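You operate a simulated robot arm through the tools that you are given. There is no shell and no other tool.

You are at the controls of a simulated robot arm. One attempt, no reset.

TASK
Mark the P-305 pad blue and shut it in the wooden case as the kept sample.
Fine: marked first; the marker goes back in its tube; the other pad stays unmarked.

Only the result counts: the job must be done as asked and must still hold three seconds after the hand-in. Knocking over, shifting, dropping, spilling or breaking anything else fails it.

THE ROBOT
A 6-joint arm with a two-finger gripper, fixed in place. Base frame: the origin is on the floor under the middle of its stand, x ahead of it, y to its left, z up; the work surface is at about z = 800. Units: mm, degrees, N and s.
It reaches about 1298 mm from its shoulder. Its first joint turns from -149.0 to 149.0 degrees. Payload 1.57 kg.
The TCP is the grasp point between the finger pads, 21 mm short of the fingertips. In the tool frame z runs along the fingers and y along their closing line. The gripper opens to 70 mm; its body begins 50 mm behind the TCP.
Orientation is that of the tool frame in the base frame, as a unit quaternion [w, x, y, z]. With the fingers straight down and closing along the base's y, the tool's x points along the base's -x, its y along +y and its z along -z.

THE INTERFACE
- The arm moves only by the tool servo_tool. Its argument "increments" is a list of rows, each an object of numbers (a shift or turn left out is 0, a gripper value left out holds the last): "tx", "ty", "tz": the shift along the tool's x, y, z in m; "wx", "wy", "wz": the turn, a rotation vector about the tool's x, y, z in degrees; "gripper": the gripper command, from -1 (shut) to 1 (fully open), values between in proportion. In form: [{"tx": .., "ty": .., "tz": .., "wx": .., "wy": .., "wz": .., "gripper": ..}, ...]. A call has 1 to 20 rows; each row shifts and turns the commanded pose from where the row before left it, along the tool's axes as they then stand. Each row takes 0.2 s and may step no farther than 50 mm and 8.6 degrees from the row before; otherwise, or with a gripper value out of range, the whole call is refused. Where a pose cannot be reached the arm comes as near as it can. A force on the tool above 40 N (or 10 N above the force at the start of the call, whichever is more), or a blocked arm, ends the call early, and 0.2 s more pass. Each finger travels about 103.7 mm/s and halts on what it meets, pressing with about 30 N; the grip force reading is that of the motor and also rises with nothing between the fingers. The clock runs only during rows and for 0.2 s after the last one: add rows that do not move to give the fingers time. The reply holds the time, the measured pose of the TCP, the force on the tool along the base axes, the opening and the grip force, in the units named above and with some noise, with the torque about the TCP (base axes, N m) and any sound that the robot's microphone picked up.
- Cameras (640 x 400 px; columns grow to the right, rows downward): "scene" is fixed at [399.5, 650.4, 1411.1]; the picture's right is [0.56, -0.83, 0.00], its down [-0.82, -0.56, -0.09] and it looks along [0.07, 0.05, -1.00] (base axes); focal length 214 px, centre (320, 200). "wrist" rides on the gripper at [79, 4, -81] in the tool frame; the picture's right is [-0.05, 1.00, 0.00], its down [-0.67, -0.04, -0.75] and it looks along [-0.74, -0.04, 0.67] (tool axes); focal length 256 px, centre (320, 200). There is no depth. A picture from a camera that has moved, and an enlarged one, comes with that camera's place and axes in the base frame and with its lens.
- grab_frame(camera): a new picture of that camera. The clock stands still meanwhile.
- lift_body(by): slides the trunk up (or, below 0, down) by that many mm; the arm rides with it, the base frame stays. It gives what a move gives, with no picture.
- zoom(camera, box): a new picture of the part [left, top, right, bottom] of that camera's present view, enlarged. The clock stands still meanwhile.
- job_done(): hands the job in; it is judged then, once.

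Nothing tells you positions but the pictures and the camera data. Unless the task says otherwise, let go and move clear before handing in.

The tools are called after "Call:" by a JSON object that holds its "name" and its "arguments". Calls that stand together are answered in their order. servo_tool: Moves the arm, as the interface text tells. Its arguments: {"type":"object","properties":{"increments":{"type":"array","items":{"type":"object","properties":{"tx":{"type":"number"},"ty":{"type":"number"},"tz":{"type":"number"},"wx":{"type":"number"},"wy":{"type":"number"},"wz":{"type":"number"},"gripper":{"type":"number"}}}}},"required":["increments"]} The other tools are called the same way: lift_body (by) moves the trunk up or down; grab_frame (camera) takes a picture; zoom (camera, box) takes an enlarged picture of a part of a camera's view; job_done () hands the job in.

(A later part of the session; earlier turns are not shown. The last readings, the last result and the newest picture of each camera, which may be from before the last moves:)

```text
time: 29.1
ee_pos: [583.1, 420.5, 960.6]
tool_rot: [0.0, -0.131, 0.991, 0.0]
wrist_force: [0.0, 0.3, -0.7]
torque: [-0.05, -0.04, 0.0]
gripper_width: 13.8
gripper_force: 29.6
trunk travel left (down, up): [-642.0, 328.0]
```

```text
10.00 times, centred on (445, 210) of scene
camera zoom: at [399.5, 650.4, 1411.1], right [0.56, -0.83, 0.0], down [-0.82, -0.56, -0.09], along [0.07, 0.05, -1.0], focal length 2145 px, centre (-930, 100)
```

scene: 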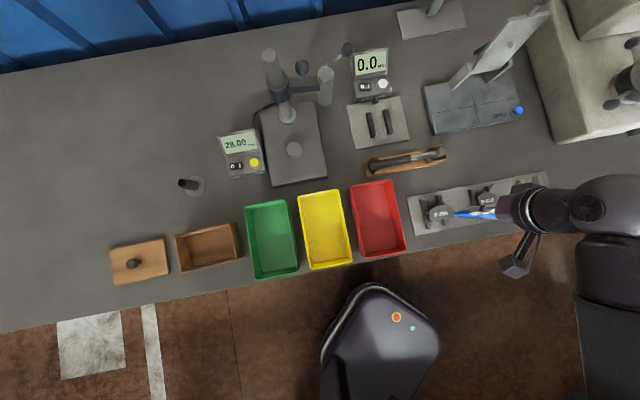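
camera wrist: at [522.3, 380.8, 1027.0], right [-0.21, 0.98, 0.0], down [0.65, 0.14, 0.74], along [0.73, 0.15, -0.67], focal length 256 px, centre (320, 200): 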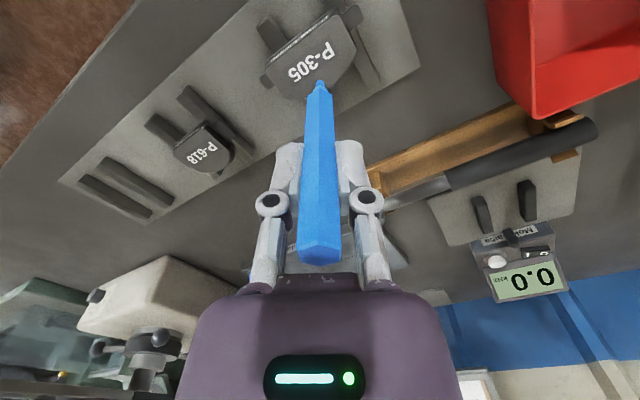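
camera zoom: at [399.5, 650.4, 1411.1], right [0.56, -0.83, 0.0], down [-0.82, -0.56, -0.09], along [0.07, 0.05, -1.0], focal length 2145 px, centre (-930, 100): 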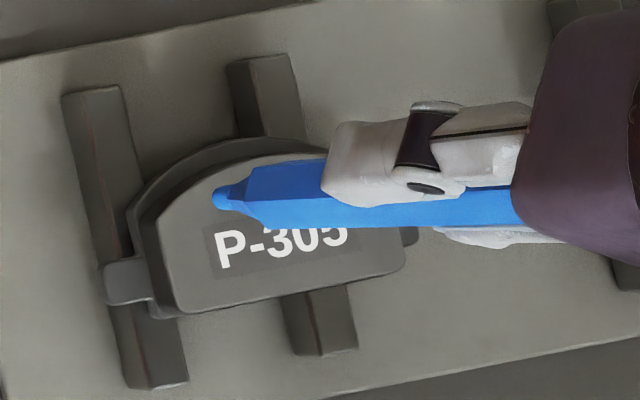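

A plain press left no visible mark, so the tip probably needs a drawn stroke. I'll return over the plain strip and touch down lightly, then draw a short line along the pad's length.

Call:
{"name": "servo_tool", "arguments": {"increments": [{"tx": -0.005, "ty": -0.0157}, {}]}}

Call:
{"name": "lift_body", "arguments": {"by": -29}}

Call:
{"name": "lift_body", "arguments": {"by": -1}}

Call:
{"name": "lift_body", "arguments": {"by": -0.7}}

```text
time: 29.7
ee_pos: [591.5, 404.6, 961.8]
tool_rot: [0.0, -0.131, 0.991, 0.0]
wrist_force: [0.6, -1.0, -0.4]
torque: [0.02, -0.03, -0.01]
gripper_width: 14.1
gripper_force: 30.2
trunk travel left (down, up): [-642.0, 328.0]
```

```text
time: 30.4
ee_pos: [590.9, 404.6, 932.4]
tool_rot: [-0.001, -0.131, 0.991, 0.0]
wrist_force: [-0.4, 0.0, 0.4]
torque: [0.0, 0.02, -0.01]
gripper_width: 14.0
gripper_force: 30.3
trunk travel left (down, up): [-613.0, 357.0]
```

```text
time: 31.0
ee_pos: [591.9, 405.3, 929.8]
tool_rot: [0.0, -0.131, 0.991, 0.0]
wrist_force: [0.1, 0.4, -0.7]
torque: [-0.02, 0.01, -0.02]
gripper_width: 13.9
gripper_force: 30.1
trunk travel left (down, up): [-612.0, 358.0]
```

```text
time: 31.5
ee_pos: [590.8, 405.0, 930.0]
tool_rot: [0.0, -0.131, 0.991, 0.001]
wrist_force: [-0.2, 0.4, 1.8]
torque: [0.02, -0.05, 0.01]
gripper_width: 13.9
gripper_force: 29.7
trunk travel left (down, up): [-611.0, 359.0]
```

Call:
{"name": "lift_body", "arguments": {"by": -0.5}}

```text
time: 32.0
ee_pos: [592.0, 405.1, 929.5]
tool_rot: [0.001, -0.13, 0.991, -0.001]
wrist_force: [1.7, 0.7, 9.0]
torque: [0.1, -0.16, 0.03]
gripper_width: 14.1
gripper_force: 29.8
trunk travel left (down, up): [-611.0, 359.0]
```

There is light contact at 9 N. Now I'll draw a short slow stroke along the pad's length.

Call:
{"name": "servo_tool", "arguments": {"increments": [{"tx": -0.00125, "ty": -0.00217}, {"tx": -0.00125, "ty": -0.00217}, {"tx": -0.00125, "ty": -0.00217}, {"tx": -0.00125, "ty": -0.00217}, {"tx": -0.00125, "ty": -0.00217}, {"tx": -0.00125, "ty": -0.00217}, {"tx": -0.00125, "ty": -0.00217}, {"tx": -0.00125, "ty": -0.00217}]}}

Call:
{"name": "zoom", "arguments": {"camera": "wrist", "box": [260, 20, 400, 120]}}

Call:
{"name": "zoom", "arguments": {"camera": "scene", "box": [415, 190, 475, 230]}}

```text
time: 33.8
ee_pos: [604.4, 389.7, 930.2]
tool_rot: [0.0, -0.131, 0.991, -0.001]
wrist_force: [-0.7, 1.8, 7.7]
torque: [0.17, 0.07, 0.01]
gripper_width: 13.9
gripper_force: 29.9
trunk travel left (down, up): [-611.0, 359.0]
```

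```text
4.00 times, centred on (330, 70) of wrist
camera zoom: at [526.5, 373.8, 1010.6], right [-0.21, 0.98, 0.0], down [0.65, 0.14, 0.75], along [0.73, 0.15, -0.67], focal length 1024 px, centre (280, 720)
```

zoom: 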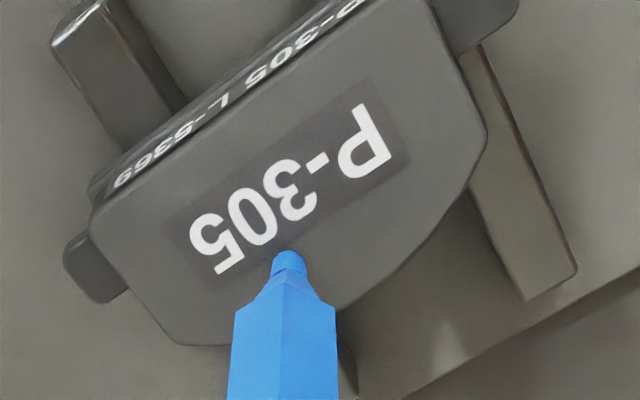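

```text
10.00 times, centred on (445, 210) of scene
camera zoom: at [399.5, 650.4, 1411.1], right [0.56, -0.83, 0.0], down [-0.82, -0.56, -0.09], along [0.07, 0.05, -1.0], focal length 2145 px, centre (-930, 100)
```

zoom: 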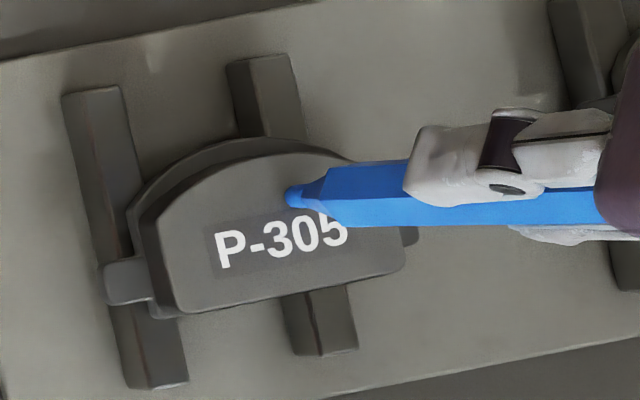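

Call:
{"name": "lift_body", "arguments": {"by": 35}}

Call:
{"name": "servo_tool", "arguments": {"increments": [{"tx": 0.015, "ty": 0.04}, {}]}}

Call:
{"name": "zoom", "arguments": {"camera": "wrist", "box": [230, 0, 330, 80]}}

Call:
{"name": "zoom", "arguments": {"camera": "scene", "box": [415, 190, 475, 230]}}

Call:
{"name": "grab_frame", "arguments": {"camera": "wrist"}}

```text
time: 34.6
ee_pos: [603.4, 390.1, 963.9]
tool_rot: [0.0, -0.13, 0.992, 0.0]
wrist_force: [0.1, 0.2, 0.4]
torque: [-0.02, 0.03, 0.0]
gripper_width: 14.1
gripper_force: 29.8
trunk travel left (down, up): [-646.0, 324.0]
```

```text
time: 35.2
ee_pos: [577.2, 424.5, 964.9]
tool_rot: [0.0, -0.13, 0.992, 0.0]
wrist_force: [1.0, 0.5, 0.1]
torque: [0.02, -0.03, 0.0]
gripper_width: 14.0
gripper_force: 30.2
trunk travel left (down, up): [-646.0, 324.0]
```

```text
5.00 times, centred on (280, 40) of wrist
camera zoom: at [500.6, 408.3, 1045.2], right [-0.21, 0.98, 0.0], down [0.65, 0.14, 0.74], along [0.73, 0.15, -0.67], focal length 1280 px, centre (520, 1000)
```

zoom: 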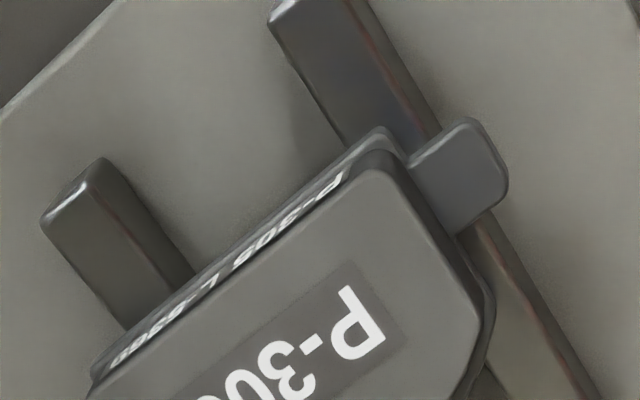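

```text
10.00 times, centred on (445, 210) of scene
camera zoom: at [399.5, 650.4, 1411.1], right [0.56, -0.83, 0.0], down [-0.82, -0.56, -0.09], along [0.07, 0.05, -1.0], focal length 2145 px, centre (-930, 100)
```

zoom: 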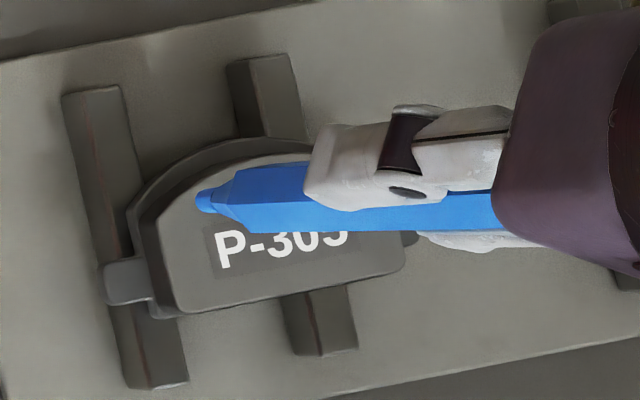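

```text
taken
camera wrist: at [500.6, 408.3, 1045.2], right [-0.21, 0.98, 0.0], down [0.65, 0.14, 0.74], along [0.73, 0.15, -0.67], focal length 256 px, centre (320, 200)
```

wrist: 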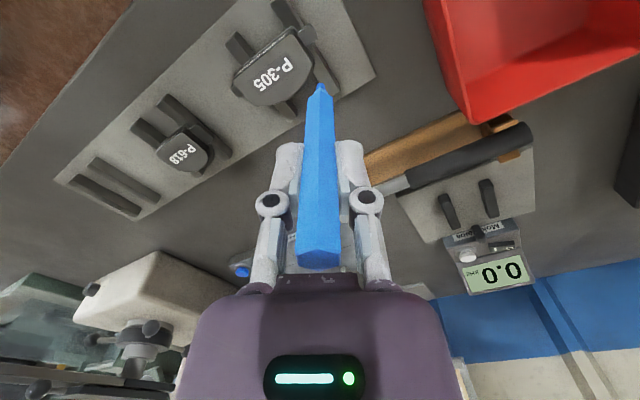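

Call:
{"name": "zoom", "arguments": {"camera": "wrist", "box": [225, 15, 335, 120]}}

Call:
{"name": "zoom", "arguments": {"camera": "wrist", "box": [300, 70, 340, 110]}}

```text
3.81 times, centred on (280, 68) of wrist
camera zoom: at [500.6, 408.3, 1045.2], right [-0.21, 0.98, 0.0], down [0.65, 0.14, 0.74], along [0.73, 0.15, -0.67], focal length 975 px, centre (472, 705)
```

zoom: 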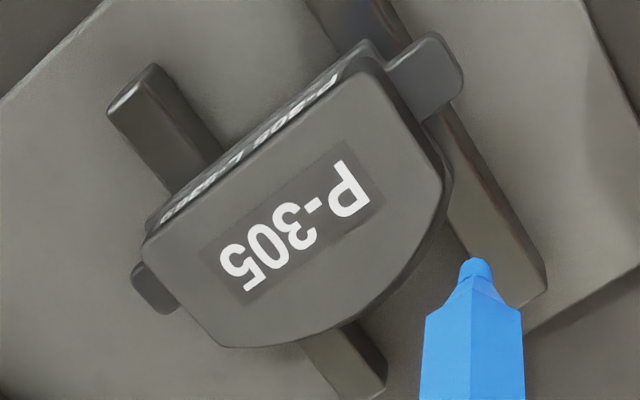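

```text
10.00 times, centred on (320, 90) of wrist
camera zoom: at [500.6, 408.3, 1045.2], right [-0.21, 0.98, 0.0], down [0.65, 0.14, 0.74], along [0.73, 0.15, -0.67], focal length 2560 px, centre (320, 1300)
```

zoom: 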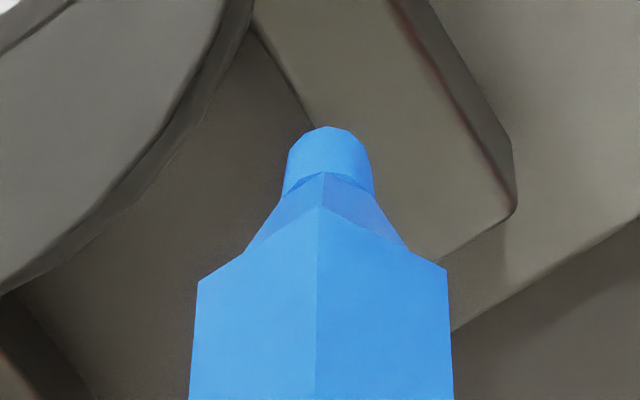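

No stroke is visible, so contact may need to be held steady for longer. I'll touch the face again and hold still with light pressure for about three seconds.

Call:
{"name": "servo_tool", "arguments": {"increments": [{"tx": -0.0105, "ty": -0.0315}, {}]}}

Call:
{"name": "lift_body", "arguments": {"by": -34}}

Call:
{"name": "lift_body", "arguments": {"by": -1.2}}

```text
time: 35.8
ee_pos: [596.1, 396.9, 964.0]
tool_rot: [0.0, -0.131, 0.991, 0.0]
wrist_force: [-0.2, 0.2, -0.2]
torque: [0.03, -0.01, 0.0]
gripper_width: 14.3
gripper_force: 29.4
trunk travel left (down, up): [-646.0, 324.0]
```

```text
time: 36.5
ee_pos: [596.7, 396.7, 930.7]
tool_rot: [0.0, -0.13, 0.991, 0.0]
wrist_force: [0.3, 0.4, -0.5]
torque: [0.0, 0.02, -0.01]
gripper_width: 13.8
gripper_force: 30.1
trunk travel left (down, up): [-612.0, 358.0]
```

```text
time: 37.0
ee_pos: [594.7, 397.1, 930.4]
tool_rot: [0.001, -0.13, 0.991, 0.0]
wrist_force: [-0.2, 0.4, 8.0]
torque: [0.01, -0.05, 0.02]
gripper_width: 13.9
gripper_force: 29.9
trunk travel left (down, up): [-611.0, 359.0]
```

Call:
{"name": "servo_tool", "arguments": {"increments": [{}, {}, {}, {}, {}, {}, {}, {}, {}, {}, {}, {}, {}, {}, {}, {}]}}

Call:
{"name": "zoom", "arguments": {"camera": "scene", "box": [415, 190, 475, 230]}}

Call:
{"name": "zoom", "arguments": {"camera": "wrist", "box": [260, 20, 400, 120]}}

```text
time: 40.5
ee_pos: [596.4, 396.2, 930.3]
tool_rot: [0.0, -0.13, 0.992, 0.0]
wrist_force: [-1.2, 0.4, 6.9]
torque: [-0.01, 0.07, 0.01]
gripper_width: 14.2
gripper_force: 29.6
trunk travel left (down, up): [-611.0, 359.0]
```

```text
10.00 times, centred on (445, 210) of scene
camera zoom: at [399.5, 650.4, 1411.1], right [0.56, -0.83, 0.0], down [-0.82, -0.56, -0.09], along [0.07, 0.05, -1.0], focal length 2145 px, centre (-930, 100)
```

zoom: 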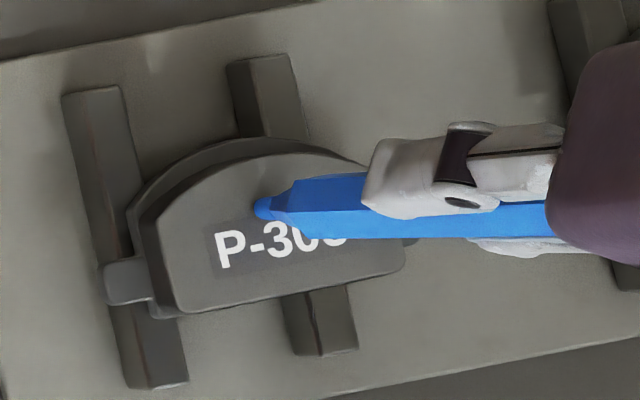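

```text
4.00 times, centred on (330, 70) of wrist
camera zoom: at [518.7, 380.2, 1010.4], right [-0.21, 0.98, 0.0], down [0.65, 0.14, 0.75], along [0.73, 0.15, -0.67], focal length 1024 px, centre (280, 720)
```

zoom: 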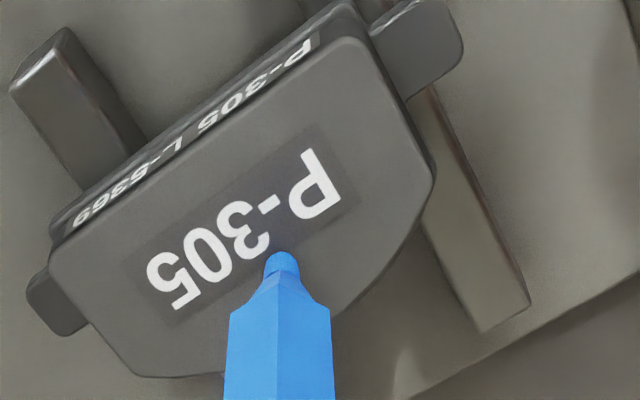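

I'll follow the hold with a longer back-and-forth stroke while in contact, then check.

Call:
{"name": "servo_tool", "arguments": {"increments": [{"tx": 0.0015, "ty": 0.0026}, {"tx": 0.0015, "ty": 0.0026}, {"tx": 0.0015, "ty": 0.0026}, {"tx": 0.0015, "ty": 0.0026}, {}, {"tx": -0.0015, "ty": -0.0026}, {"tx": -0.0015, "ty": -0.0026}, {"tx": -0.0015, "ty": -0.0026}, {"tx": -0.0015, "ty": -0.0026}, {"tx": -0.0015, "ty": -0.0026}, {"tx": -0.0015, "ty": -0.0026}, {"tx": -0.0015, "ty": -0.0026}, {"tx": -0.0015, "ty": -0.0026}, {}]}}

Call:
{"name": "lift_body", "arguments": {"by": 35}}

Call:
{"name": "servo_tool", "arguments": {"increments": [{"tx": 0.015, "ty": 0.04}, {}]}}

Call:
{"name": "zoom", "arguments": {"camera": "wrist", "box": [225, 15, 335, 120]}}

Call:
{"name": "zoom", "arguments": {"camera": "scene", "box": [415, 190, 475, 230]}}

```text
time: 43.5
ee_pos: [604.1, 388.1, 930.1]
tool_rot: [0.0, -0.13, 0.992, -0.001]
wrist_force: [-1.1, 0.4, 3.7]
torque: [0.06, 0.09, 0.01]
gripper_width: 13.9
gripper_force: 30.3
trunk travel left (down, up): [-611.0, 359.0]
```

```text
time: 44.2
ee_pos: [604.9, 388.7, 964.1]
tool_rot: [0.0, -0.131, 0.991, 0.0]
wrist_force: [0.4, -1.1, -0.2]
torque: [0.01, -0.04, 0.01]
gripper_width: 13.9
gripper_force: 29.8
trunk travel left (down, up): [-646.0, 324.0]
```

```text
time: 44.8
ee_pos: [576.8, 424.0, 964.2]
tool_rot: [-0.001, -0.131, 0.991, 0.0]
wrist_force: [0.5, 0.5, -0.5]
torque: [0.0, 0.04, 0.02]
gripper_width: 14.0
gripper_force: 30.3
trunk travel left (down, up): [-646.0, 324.0]
```

```text
3.81 times, centred on (280, 68) of wrist
camera zoom: at [500.2, 407.5, 1045.0], right [-0.21, 0.98, 0.0], down [0.65, 0.14, 0.74], along [0.73, 0.15, -0.67], focal length 975 px, centre (472, 705)
```

zoom: 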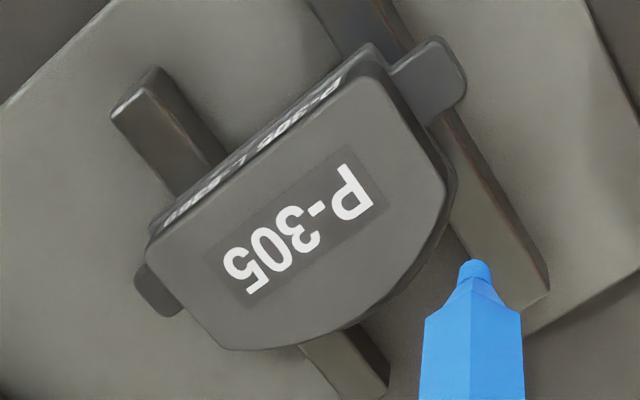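

```text
10.00 times, centred on (445, 210) of scene
camera zoom: at [399.5, 650.4, 1411.1], right [0.56, -0.83, 0.0], down [-0.82, -0.56, -0.09], along [0.07, 0.05, -1.0], focal length 2145 px, centre (-930, 100)
```

zoom: 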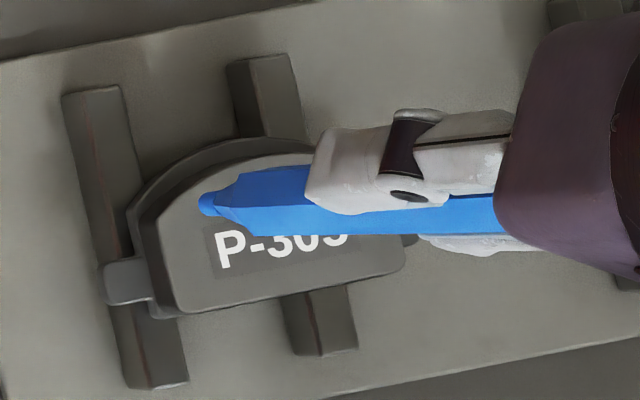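

I'll move the marker well clear of the pads and take an unobstructed close look at both of them.

Call:
{"name": "lift_body", "arguments": {"by": 60}}

Call:
{"name": "servo_tool", "arguments": {"increments": [{"tx": 0.03, "ty": 0.03}, {"tx": 0.03, "ty": 0.03}, {}]}}

Call:
{"name": "grab_frame", "arguments": {"camera": "scene"}}

Call:
{"name": "zoom", "arguments": {"camera": "scene", "box": [415, 185, 505, 235]}}

Call:
{"name": "grab_frame", "arguments": {"camera": "wrist"}}

```text
time: 45.8
ee_pos: [577.4, 423.6, 1024.1]
tool_rot: [0.001, -0.131, 0.991, 0.0]
wrist_force: [-0.4, 0.5, -1.2]
torque: [-0.02, -0.02, 0.01]
gripper_width: 14.0
gripper_force: 30.4
trunk travel left (down, up): [-706.0, 264.0]
```

```text
time: 46.6
ee_pos: [504.6, 466.6, 1023.7]
tool_rot: [-0.001, -0.13, 0.992, 0.0]
wrist_force: [1.0, -0.2, 0.3]
torque: [0.01, -0.04, 0.03]
gripper_width: 13.9
gripper_force: 30.1
trunk travel left (down, up): [-706.0, 264.0]
```

```text
taken
```

scene: 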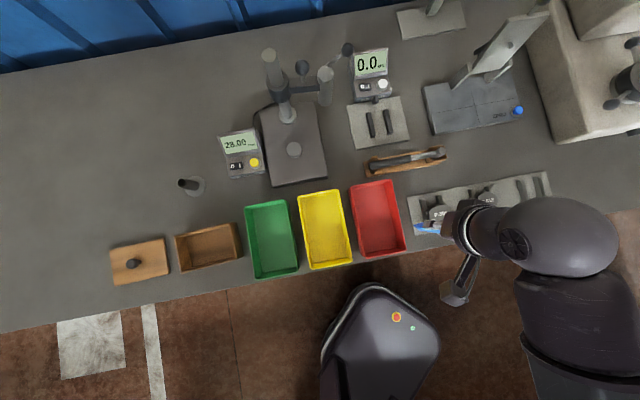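

```text
7.11 times, centred on (460, 210) of scene
camera zoom: at [399.5, 650.4, 1411.1], right [0.56, -0.83, 0.0], down [-0.82, -0.56, -0.09], along [0.07, 0.05, -1.0], focal length 1525 px, centre (-676, 129)
```

zoom: 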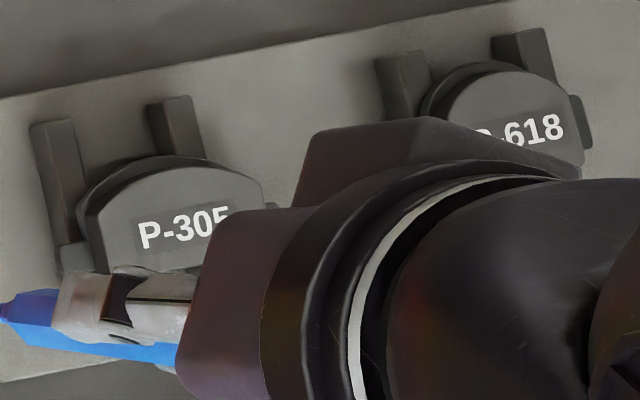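

```text
taken
camera wrist: at [427.4, 449.9, 1105.0], right [-0.21, 0.98, 0.0], down [0.65, 0.14, 0.74], along [0.73, 0.15, -0.67], focal length 256 px, centre (320, 200)
```

wrist: 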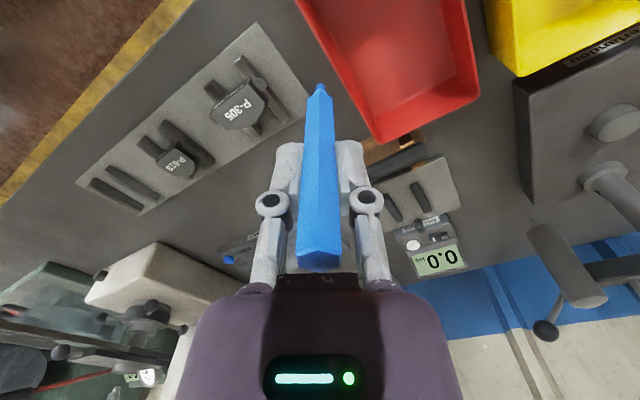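

Call:
{"name": "zoom", "arguments": {"camera": "wrist", "box": [195, 50, 295, 140]}}

Call:
{"name": "zoom", "arguments": {"camera": "wrist", "box": [130, 110, 230, 200]}}

```text
4.44 times, centred on (245, 95) of wrist
camera zoom: at [427.4, 449.9, 1105.0], right [-0.21, 0.98, 0.0], down [0.65, 0.14, 0.74], along [0.73, 0.15, -0.67], focal length 1138 px, centre (653, 667)
```

zoom: 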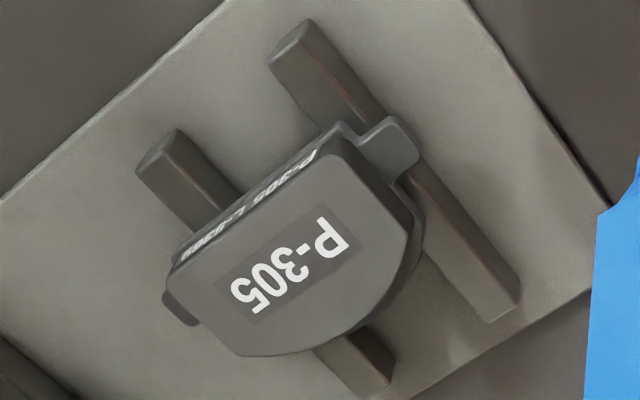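

```text
4.44 times, centred on (180, 155) of wrist
camera zoom: at [427.4, 449.9, 1105.0], right [-0.21, 0.98, 0.0], down [0.65, 0.14, 0.74], along [0.73, 0.15, -0.67], focal length 1138 px, centre (942, 400)
```

zoom: 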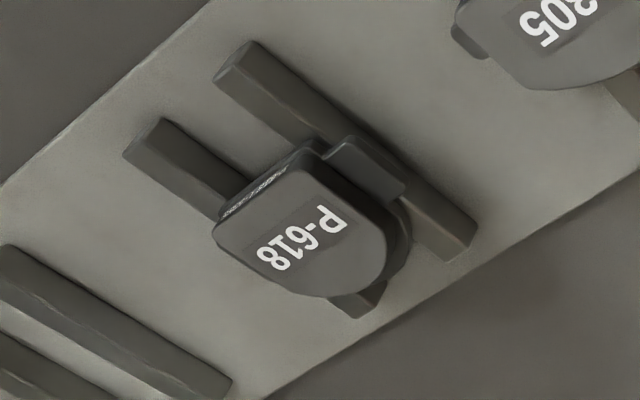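

I can't see a mark yet. I'll check the empty tube and the nib closely in case something like a cap is involved.

Call:
{"name": "zoom", "arguments": {"camera": "scene", "box": [165, 165, 215, 205]}}

Call:
{"name": "zoom", "arguments": {"camera": "scene", "box": [405, 195, 465, 245]}}

Call:
{"name": "zoom", "arguments": {"camera": "wrist", "box": [295, 70, 345, 110]}}

```text
10.00 times, centred on (190, 185) of scene
camera zoom: at [399.5, 650.4, 1411.1], right [0.56, -0.83, 0.0], down [-0.82, -0.56, -0.09], along [0.07, 0.05, -1.0], focal length 2145 px, centre (1620, 350)
```

zoom: 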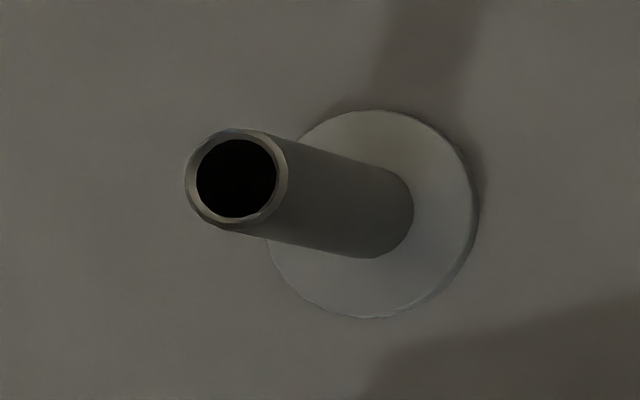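

```text
8.00 times, centred on (435, 220) of scene
camera zoom: at [399.5, 650.4, 1411.1], right [0.56, -0.83, 0.0], down [-0.82, -0.56, -0.09], along [0.07, 0.05, -1.0], focal length 1716 px, centre (-600, 40)
```

zoom: 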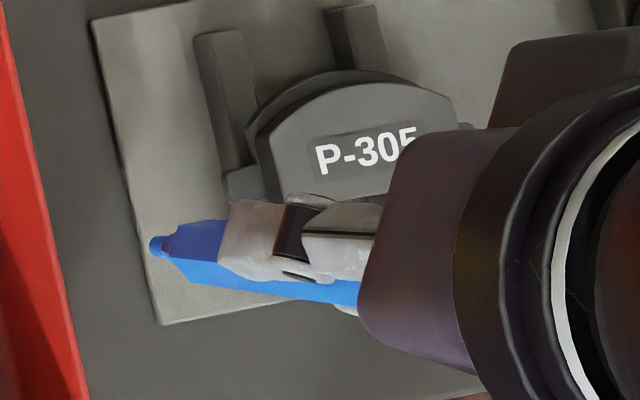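

```text
10.00 times, centred on (320, 90) of wrist
camera zoom: at [427.4, 449.9, 1105.0], right [-0.21, 0.98, 0.0], down [0.65, 0.14, 0.74], along [0.73, 0.15, -0.67], focal length 2560 px, centre (320, 1300)
```

zoom: 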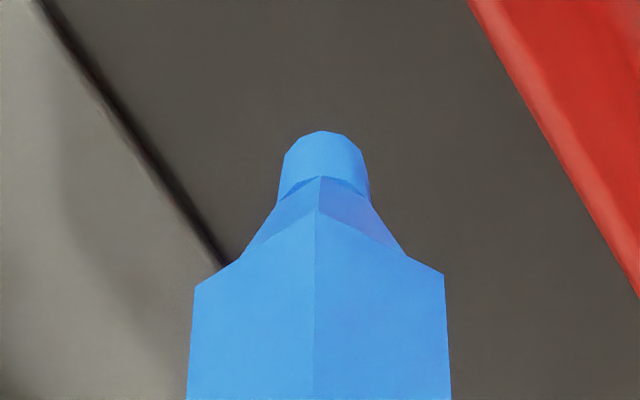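

The tube is empty and the nib is exposed, so the marker is usable. I'll try again at the middle of the face with firmer pressure and a longer cross stroke.

Call:
{"name": "servo_tool", "arguments": {"increments": [{"tx": -0.0211, "ty": -0.0322}, {"tx": -0.0211, "ty": -0.0322}, {"tx": -0.0211, "ty": -0.0322}, {}]}}

Call:
{"name": "lift_body", "arguments": {"by": -94}}

Call:
{"name": "lift_body", "arguments": {"by": -1.5}}

Call:
{"name": "zoom", "arguments": {"camera": "wrist", "box": [260, 20, 400, 120]}}

```text
time: 47.6
ee_pos: [590.9, 389.7, 1025.3]
tool_rot: [0.0, -0.131, 0.991, -0.001]
wrist_force: [0.2, 0.5, -0.4]
torque: [0.04, 0.0, 0.0]
gripper_width: 14.0
gripper_force: 30.0
trunk travel left (down, up): [-706.0, 264.0]
```

```text
time: 48.9
ee_pos: [591.2, 389.2, 930.5]
tool_rot: [0.001, -0.131, 0.991, 0.0]
wrist_force: [0.2, -0.8, 0.4]
torque: [-0.02, -0.03, 0.03]
gripper_width: 14.3
gripper_force: 29.8
trunk travel left (down, up): [-612.0, 358.0]
```

```text
time: 49.4
ee_pos: [591.5, 388.8, 930.5]
tool_rot: [0.001, -0.13, 0.992, 0.0]
wrist_force: [0.9, 0.9, 10.2]
torque: [0.07, -0.13, -0.01]
gripper_width: 13.8
gripper_force: 30.1
trunk travel left (down, up): [-610.0, 360.0]
```

```text
4.00 times, centred on (330, 70) of wrist
camera zoom: at [513.8, 372.9, 1010.1], right [-0.21, 0.98, 0.0], down [0.65, 0.14, 0.75], along [0.73, 0.15, -0.67], focal length 1024 px, centre (280, 720)
```

zoom: 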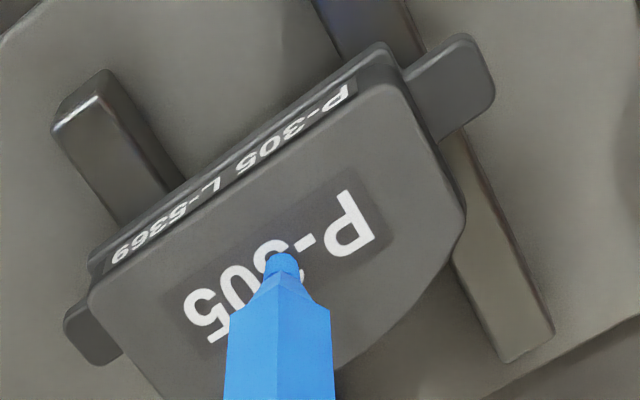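

Call:
{"name": "servo_tool", "arguments": {"increments": [{"tx": 0.0016, "ty": 0.00277}, {"tx": 0.0016, "ty": 0.00277}, {"tx": 0.0016, "ty": 0.00277}, {"tx": 0.0016, "ty": 0.00277}, {"tx": 0.0016, "ty": 0.00277}, {}, {"tx": -0.0016, "ty": -0.00277}, {"tx": -0.0016, "ty": -0.00277}, {"tx": -0.0016, "ty": -0.00277}, {"tx": -0.0016, "ty": -0.00277}, {"tx": -0.0016, "ty": -0.00277}, {"tx": -0.0016, "ty": -0.00277}, {"tx": -0.0016, "ty": -0.00277}, {"tx": -0.0016, "ty": -0.00277}, {"tx": -0.0016, "ty": -0.00277}, {"tx": -0.0016, "ty": -0.00277}, {}]}}

Call:
{"name": "zoom", "arguments": {"camera": "wrist", "box": [260, 20, 400, 120]}}

Call:
{"name": "zoom", "arguments": {"camera": "scene", "box": [415, 190, 475, 230]}}

```text
time: 53.0
ee_pos: [601.0, 378.0, 928.4]
tool_rot: [0.0, -0.13, 0.991, 0.0]
wrist_force: [-1.3, 0.4, 5.6]
torque: [0.09, 0.09, 0.0]
gripper_width: 14.0
gripper_force: 30.4
trunk travel left (down, up): [-610.0, 360.0]
```

```text
4.00 times, centred on (330, 70) of wrist
camera zoom: at [525.1, 361.5, 1009.8], right [-0.21, 0.98, 0.0], down [0.65, 0.14, 0.75], along [0.73, 0.15, -0.67], focal length 1024 px, centre (280, 720)
```

zoom: 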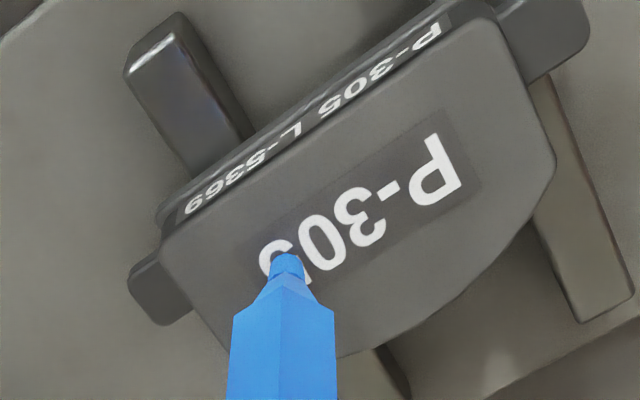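

```text
10.00 times, centred on (445, 210) of scene
camera zoom: at [399.5, 650.4, 1411.1], right [0.56, -0.83, 0.0], down [-0.82, -0.56, -0.09], along [0.07, 0.05, -1.0], focal length 2145 px, centre (-930, 100)
```

zoom: 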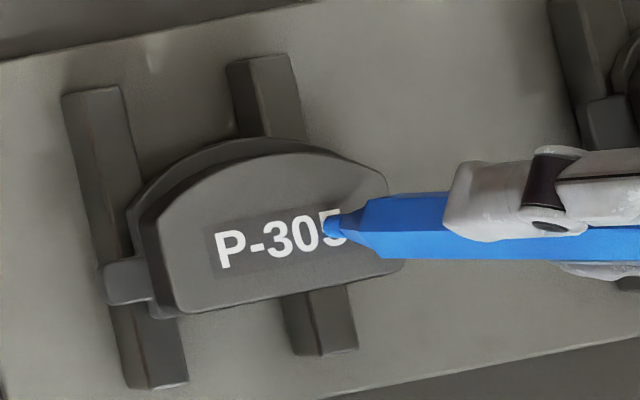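

Still nothing at around 10 N. I'll test a firmer press, close to 20 N, with a stroke across the face.

Call:
{"name": "lift_body", "arguments": {"by": -1.2}}

Call:
{"name": "servo_tool", "arguments": {"increments": [{}, {}, {}, {}, {}, {"tx": 0.0016, "ty": 0.00277}, {"tx": 0.0016, "ty": 0.00277}, {"tx": 0.0016, "ty": 0.00277}, {"tx": 0.0016, "ty": 0.00277}, {"tx": 0.0016, "ty": 0.00277}, {"tx": 0.0016, "ty": 0.00277}, {"tx": 0.0016, "ty": 0.00277}]}}

Call:
{"name": "zoom", "arguments": {"camera": "wrist", "box": [220, 0, 400, 120]}}

Call:
{"name": "zoom", "arguments": {"camera": "scene", "box": [415, 190, 475, 230]}}

```text
time: 53.5
ee_pos: [602.2, 377.6, 929.1]
tool_rot: [0.002, -0.13, 0.991, -0.001]
wrist_force: [3.1, 1.9, 22.4]
torque: [0.21, -0.26, 0.0]
gripper_width: 13.9
gripper_force: 29.9
trunk travel left (down, up): [-609.0, 361.0]
```

```text
time: 56.1
ee_pos: [585.7, 392.4, 928.3]
tool_rot: [0.0, -0.13, 0.991, -0.001]
wrist_force: [2.0, -2.9, 13.2]
torque: [-0.24, -0.21, -0.01]
gripper_width: 13.8
gripper_force: 29.8
trunk travel left (down, up): [-609.0, 361.0]
```

```text
3.33 times, centred on (310, 60) of wrist
camera zoom: at [508.5, 376.9, 1008.9], right [-0.21, 0.98, 0.0], down [0.65, 0.14, 0.75], along [0.73, 0.15, -0.67], focal length 853 px, centre (353, 667)
```

zoom: 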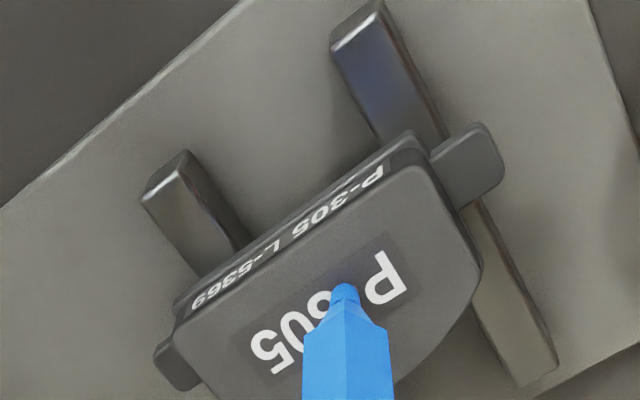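

```text
10.00 times, centred on (445, 210) of scene
camera zoom: at [399.5, 650.4, 1411.1], right [0.56, -0.83, 0.0], down [-0.82, -0.56, -0.09], along [0.07, 0.05, -1.0], focal length 2145 px, centre (-930, 100)
```

zoom: 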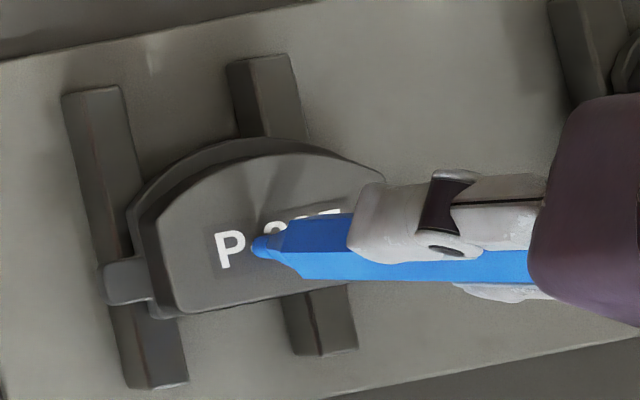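

The friction face takes no mark even under firm pressure. The pad also has a steel backing plate with ears, so I'll raise the tip and try the ear nearest the red bin.

Call:
{"name": "lift_body", "arguments": {"by": 25}}

Call:
{"name": "servo_tool", "arguments": {"increments": [{"tx": 0.0193, "ty": 0.0236}, {}]}}

Call:
{"name": "zoom", "arguments": {"camera": "wrist", "box": [240, 0, 400, 120]}}

Call:
{"name": "zoom", "arguments": {"camera": "scene", "box": [415, 190, 475, 230]}}

```text
time: 56.9
ee_pos: [585.6, 393.3, 951.7]
tool_rot: [0.0, -0.132, 0.991, 0.0]
wrist_force: [0.2, -0.1, -0.5]
torque: [0.01, -0.03, 0.02]
gripper_width: 14.1
gripper_force: 30.1
trunk travel left (down, up): [-634.0, 336.0]
```

```text
time: 57.5
ee_pos: [562.6, 412.4, 952.9]
tool_rot: [0.0, -0.13, 0.991, 0.0]
wrist_force: [0.2, 0.7, -0.2]
torque: [0.0, 0.0, -0.01]
gripper_width: 13.8
gripper_force: 30.4
trunk travel left (down, up): [-634.0, 336.0]
```

```text
3.33 times, centred on (320, 60) of wrist
camera zoom: at [485.1, 396.3, 1033.4], right [-0.21, 0.98, 0.0], down [0.65, 0.14, 0.74], along [0.73, 0.15, -0.67], focal length 853 px, centre (320, 667)
```

zoom: 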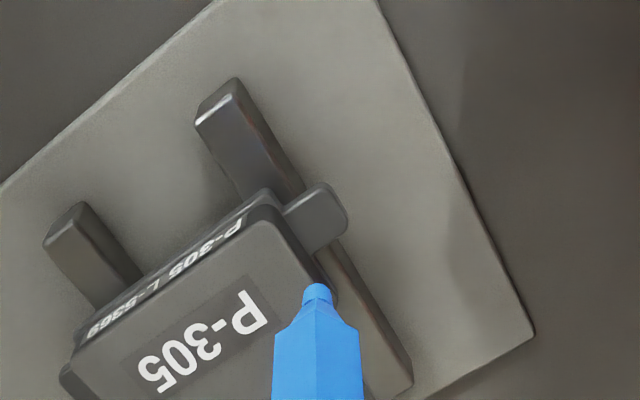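

```text
10.00 times, centred on (445, 210) of scene
camera zoom: at [399.5, 650.4, 1411.1], right [0.56, -0.83, 0.0], down [-0.82, -0.56, -0.09], along [0.07, 0.05, -1.0], focal length 2145 px, centre (-930, 100)
```

zoom: 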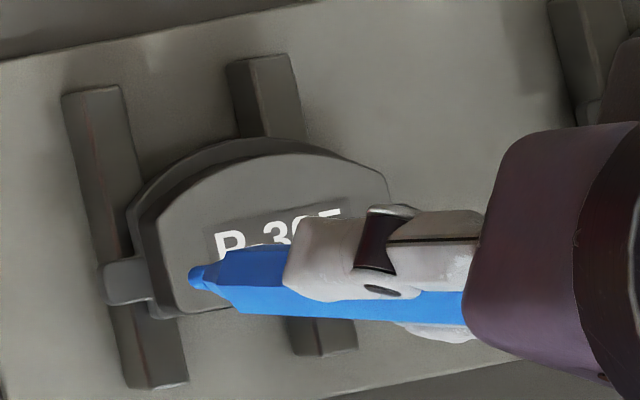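

The tip is lined up over the ear at about (562, 412). I'll lower it step by step.

Call:
{"name": "lift_body", "arguments": {"by": -28}}

Call:
{"name": "zoom", "arguments": {"camera": "wrist", "box": [270, 40, 370, 115]}}

Call:
{"name": "zoom", "arguments": {"camera": "scene", "box": [415, 190, 475, 230]}}

```text
time: 58.2
ee_pos: [562.5, 411.5, 925.2]
tool_rot: [-0.001, -0.13, 0.991, 0.0]
wrist_force: [0.2, 0.0, -0.4]
torque: [-0.03, -0.02, 0.04]
gripper_width: 13.9
gripper_force: 30.0
trunk travel left (down, up): [-606.0, 364.0]
```

```text
5.33 times, centred on (320, 78) of wrist
camera zoom: at [485.2, 396.1, 1005.4], right [-0.21, 0.98, 0.0], down [0.65, 0.14, 0.74], along [0.73, 0.15, -0.67], focal length 1365 px, centre (320, 853)
```

zoom: 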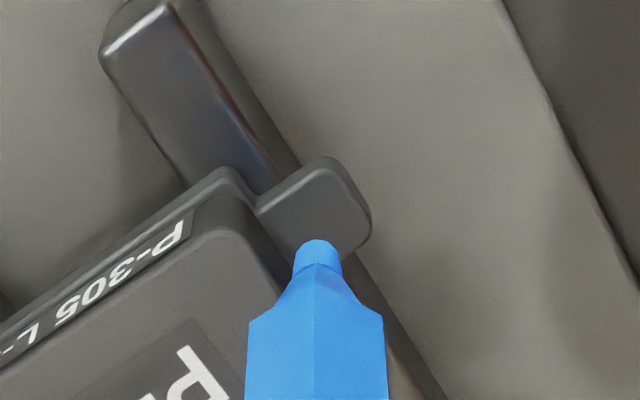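

```text
10.00 times, centred on (445, 210) of scene
camera zoom: at [399.5, 650.4, 1411.1], right [0.56, -0.83, 0.0], down [-0.82, -0.56, -0.09], along [0.07, 0.05, -1.0], focal length 2145 px, centre (-930, 100)
```

zoom: 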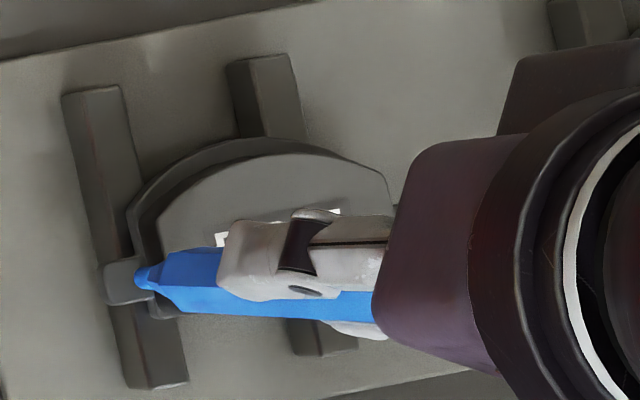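

Call:
{"name": "lift_body", "arguments": {"by": -5}}

Call:
{"name": "lift_body", "arguments": {"by": -3}}

Call:
{"name": "lift_body", "arguments": {"by": -2}}

Call:
{"name": "zoom", "arguments": {"camera": "wrist", "box": [270, 40, 370, 115]}}

Call:
{"name": "zoom", "arguments": {"camera": "scene", "box": [415, 190, 475, 230]}}

```text
time: 58.7
ee_pos: [562.3, 412.3, 919.5]
tool_rot: [0.0, -0.131, 0.991, 0.0]
wrist_force: [-0.7, 0.0, -0.6]
torque: [0.01, -0.01, -0.01]
gripper_width: 14.1
gripper_force: 29.8
trunk travel left (down, up): [-601.0, 369.0]
```

```text
time: 59.2
ee_pos: [563.0, 412.1, 917.3]
tool_rot: [0.001, -0.131, 0.991, 0.0]
wrist_force: [1.9, 1.2, 10.3]
torque: [0.08, -0.21, -0.03]
gripper_width: 14.0
gripper_force: 30.3
trunk travel left (down, up): [-598.0, 372.0]
```

```text
time: 59.8
ee_pos: [560.4, 411.9, 915.8]
tool_rot: [0.001, -0.131, 0.991, 0.0]
wrist_force: [0.5, 0.4, 24.0]
torque: [0.07, -0.15, 0.0]
gripper_width: 13.7
gripper_force: 30.3
trunk travel left (down, up): [-596.0, 374.0]
```

```text
5.33 times, centred on (320, 78) of wrist
camera zoom: at [484.1, 395.3, 996.5], right [-0.21, 0.98, 0.0], down [0.65, 0.14, 0.75], along [0.73, 0.15, -0.67], focal length 1365 px, centre (320, 853)
```

zoom: 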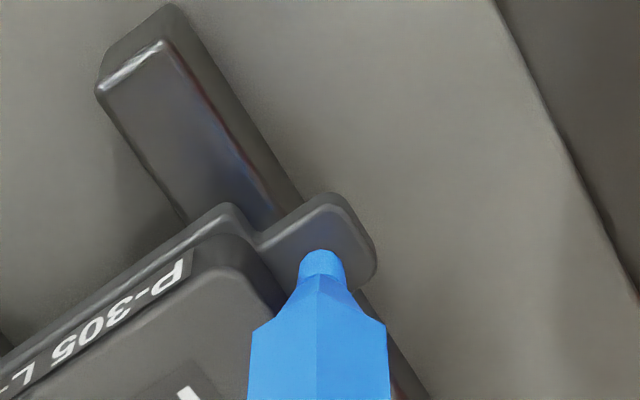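

```text
10.00 times, centred on (445, 210) of scene
camera zoom: at [399.5, 650.4, 1411.1], right [0.56, -0.83, 0.0], down [-0.82, -0.56, -0.09], along [0.07, 0.05, -1.0], focal length 2145 px, centre (-930, 100)
```

zoom: 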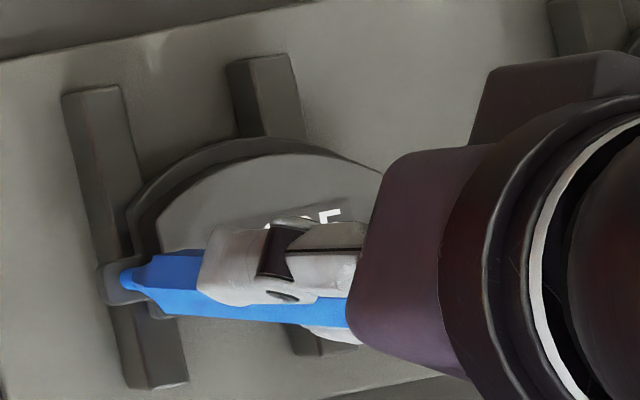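

The nib is touching the ear. I'll hold briefly with a tiny stroke, then lift and look.

Call:
{"name": "lift_body", "arguments": {"by": 1}}

Call:
{"name": "servo_tool", "arguments": {"increments": [{}, {}, {}, {"tx": -0.0013, "ty": 0.00075}, {"tx": -0.0013, "ty": 0.00075}, {"tx": 0.0013, "ty": -0.00075}, {"tx": 0.0013, "ty": -0.00075}, {"tx": 0.0013, "ty": -0.00075}, {"tx": 0.0013, "ty": -0.00075}, {"tx": -0.0013, "ty": 0.00075}, {"tx": -0.0013, "ty": 0.00075}, {}, {}]}}

Call:
{"name": "lift_body", "arguments": {"by": 40}}

Call:
{"name": "servo_tool", "arguments": {"increments": [{"ty": 0.04}, {}]}}

Call:
{"name": "zoom", "arguments": {"camera": "wrist", "box": [180, 0, 340, 120]}}

Call:
{"name": "zoom", "arguments": {"camera": "scene", "box": [415, 190, 475, 230]}}

```text
time: 60.3
ee_pos: [561.4, 410.8, 917.3]
tool_rot: [0.0, -0.131, 0.991, 0.0]
wrist_force: [-1.2, -0.4, 9.2]
torque: [-0.07, 0.11, -0.01]
gripper_width: 13.9
gripper_force: 30.4
trunk travel left (down, up): [-597.0, 373.0]
```

```text
time: 63.1
ee_pos: [561.7, 412.7, 916.0]
tool_rot: [0.0, -0.13, 0.992, -0.001]
wrist_force: [-1.8, -0.1, 5.8]
torque: [-0.06, 0.18, 0.02]
gripper_width: 14.0
gripper_force: 30.2
trunk travel left (down, up): [-597.0, 373.0]
```

```text
time: 63.9
ee_pos: [561.3, 413.0, 955.3]
tool_rot: [0.0, -0.13, 0.991, 0.0]
wrist_force: [0.5, 0.7, -0.2]
torque: [0.01, -0.01, -0.03]
gripper_width: 13.9
gripper_force: 29.9
trunk travel left (down, up): [-637.0, 333.0]
```

```text
time: 64.5
ee_pos: [552.3, 449.7, 955.9]
tool_rot: [0.0, -0.131, 0.991, 0.001]
wrist_force: [-0.7, 0.3, -0.4]
torque: [0.0, -0.01, 0.0]
gripper_width: 13.8
gripper_force: 30.2
trunk travel left (down, up): [-637.0, 333.0]
```

```text
3.33 times, centred on (260, 60) of wrist
camera zoom: at [474.3, 434.1, 1036.3], right [-0.21, 0.98, 0.0], down [0.65, 0.14, 0.74], along [0.73, 0.15, -0.67], focal length 853 px, centre (520, 667)
```

zoom: 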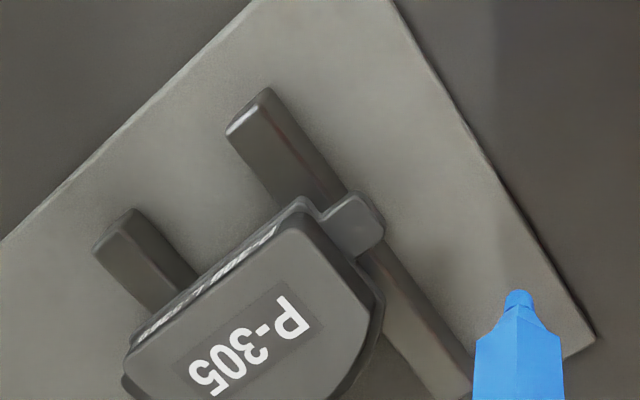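

```text
10.00 times, centred on (445, 210) of scene
camera zoom: at [399.5, 650.4, 1411.1], right [0.56, -0.83, 0.0], down [-0.82, -0.56, -0.09], along [0.07, 0.05, -1.0], focal length 2145 px, centre (-930, 100)
```

zoom: 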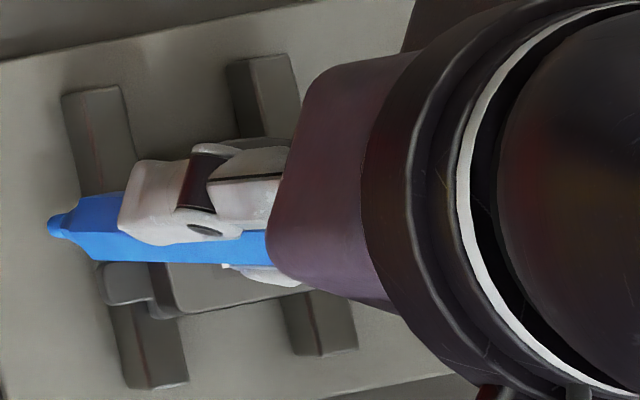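

No mark on the ear either. I'll look more closely at the whole marker, including its upper end.

Call:
{"name": "zoom", "arguments": {"camera": "wrist", "box": [270, 70, 370, 290]}}

Call:
{"name": "zoom", "arguments": {"camera": "wrist", "box": [280, 220, 360, 280]}}

Call:
{"name": "zoom", "arguments": {"camera": "wrist", "box": [295, 65, 345, 110]}}

```text
1.82 times, centred on (320, 180) of wrist
camera zoom: at [474.3, 434.1, 1036.3], right [-0.21, 0.98, 0.0], down [0.65, 0.14, 0.74], along [0.73, 0.15, -0.67], focal length 465 px, centre (320, 236)
```

zoom: 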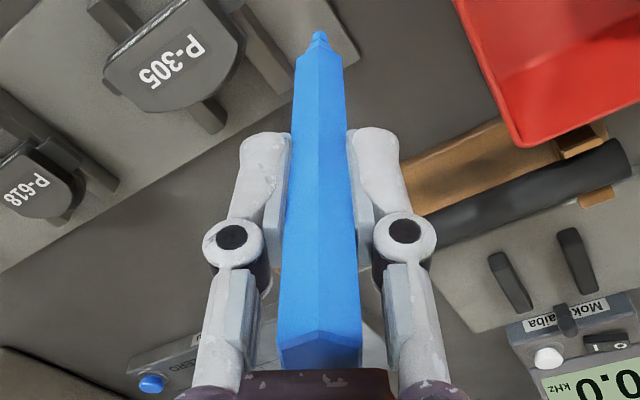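

```text
6.67 times, centred on (320, 250) of wrist
camera zoom: at [474.3, 434.1, 1036.3], right [-0.21, 0.98, 0.0], down [0.65, 0.14, 0.74], along [0.73, 0.15, -0.67], focal length 1707 px, centre (320, -133)
```

zoom: 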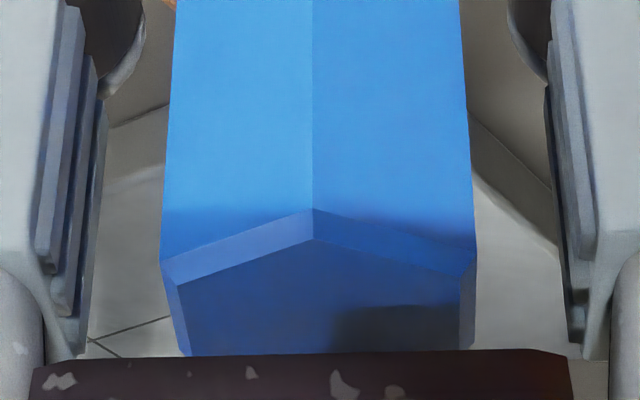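

```text
8.89 times, centred on (320, 88) of wrist
camera zoom: at [474.3, 434.1, 1036.3], right [-0.21, 0.98, 0.0], down [0.65, 0.14, 0.74], along [0.73, 0.15, -0.67], focal length 2276 px, centre (320, 1200)
```

zoom: 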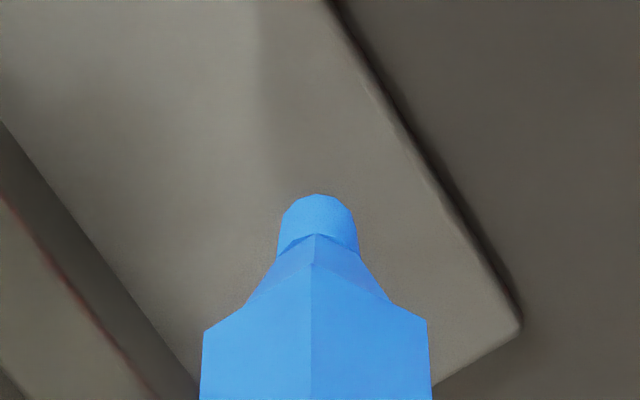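

The nib is definitely the lower end. I'll try one long continuous zigzag on the face under steady pressure.

Call:
{"name": "servo_tool", "arguments": {"increments": [{"tx": -0.0119, "ty": -0.0257}, {"tx": -0.0119, "ty": -0.0257}, {}]}}

Call:
{"name": "lift_body", "arguments": {"by": -26}}

Call:
{"name": "lift_body", "arguments": {"by": -1.5}}

Call:
{"name": "lift_body", "arguments": {"by": -1}}

```text
time: 65.3
ee_pos: [587.1, 406.3, 956.1]
tool_rot: [0.0, -0.13, 0.991, 0.0]
wrist_force: [0.0, 0.0, -0.5]
torque: [-0.01, -0.04, -0.01]
gripper_width: 14.0
gripper_force: 30.0
trunk travel left (down, up): [-637.0, 333.0]
```

```text
time: 66.0
ee_pos: [587.9, 406.7, 930.1]
tool_rot: [0.0, -0.131, 0.991, 0.0]
wrist_force: [-0.2, 0.8, -0.3]
torque: [-0.04, 0.02, 0.0]
gripper_width: 13.9
gripper_force: 30.3
trunk travel left (down, up): [-611.0, 359.0]
```

```text
time: 66.5
ee_pos: [589.3, 407.0, 929.2]
tool_rot: [0.0, -0.131, 0.991, 0.0]
wrist_force: [0.3, 0.9, -0.8]
torque: [0.0, -0.01, -0.04]
gripper_width: 14.0
gripper_force: 29.4
trunk travel left (down, up): [-609.0, 361.0]
```

```text
time: 67.0
ee_pos: [588.3, 406.0, 927.7]
tool_rot: [-0.001, -0.13, 0.991, 0.0]
wrist_force: [-0.3, 0.8, -0.6]
torque: [0.0, 0.02, 0.03]
gripper_width: 13.8
gripper_force: 29.9
trunk travel left (down, up): [-608.0, 362.0]
```

Call:
{"name": "lift_body", "arguments": {"by": -1}}

Call:
{"name": "zoom", "arguments": {"camera": "wrist", "box": [260, 20, 400, 120]}}

```text
time: 67.5
ee_pos: [587.8, 406.7, 926.7]
tool_rot: [0.001, -0.131, 0.991, 0.0]
wrist_force: [2.1, 0.9, 12.6]
torque: [0.07, -0.18, -0.03]
gripper_width: 13.9
gripper_force: 29.9
trunk travel left (down, up): [-607.0, 363.0]
```

```text
4.00 times, centred on (330, 70) of wrist
camera zoom: at [510.9, 390.3, 1007.5], right [-0.21, 0.98, 0.0], down [0.65, 0.14, 0.75], along [0.73, 0.15, -0.67], focal length 1024 px, centre (280, 720)
```

zoom: 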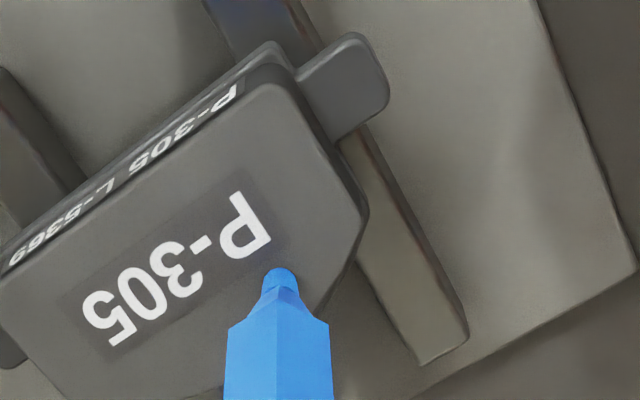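

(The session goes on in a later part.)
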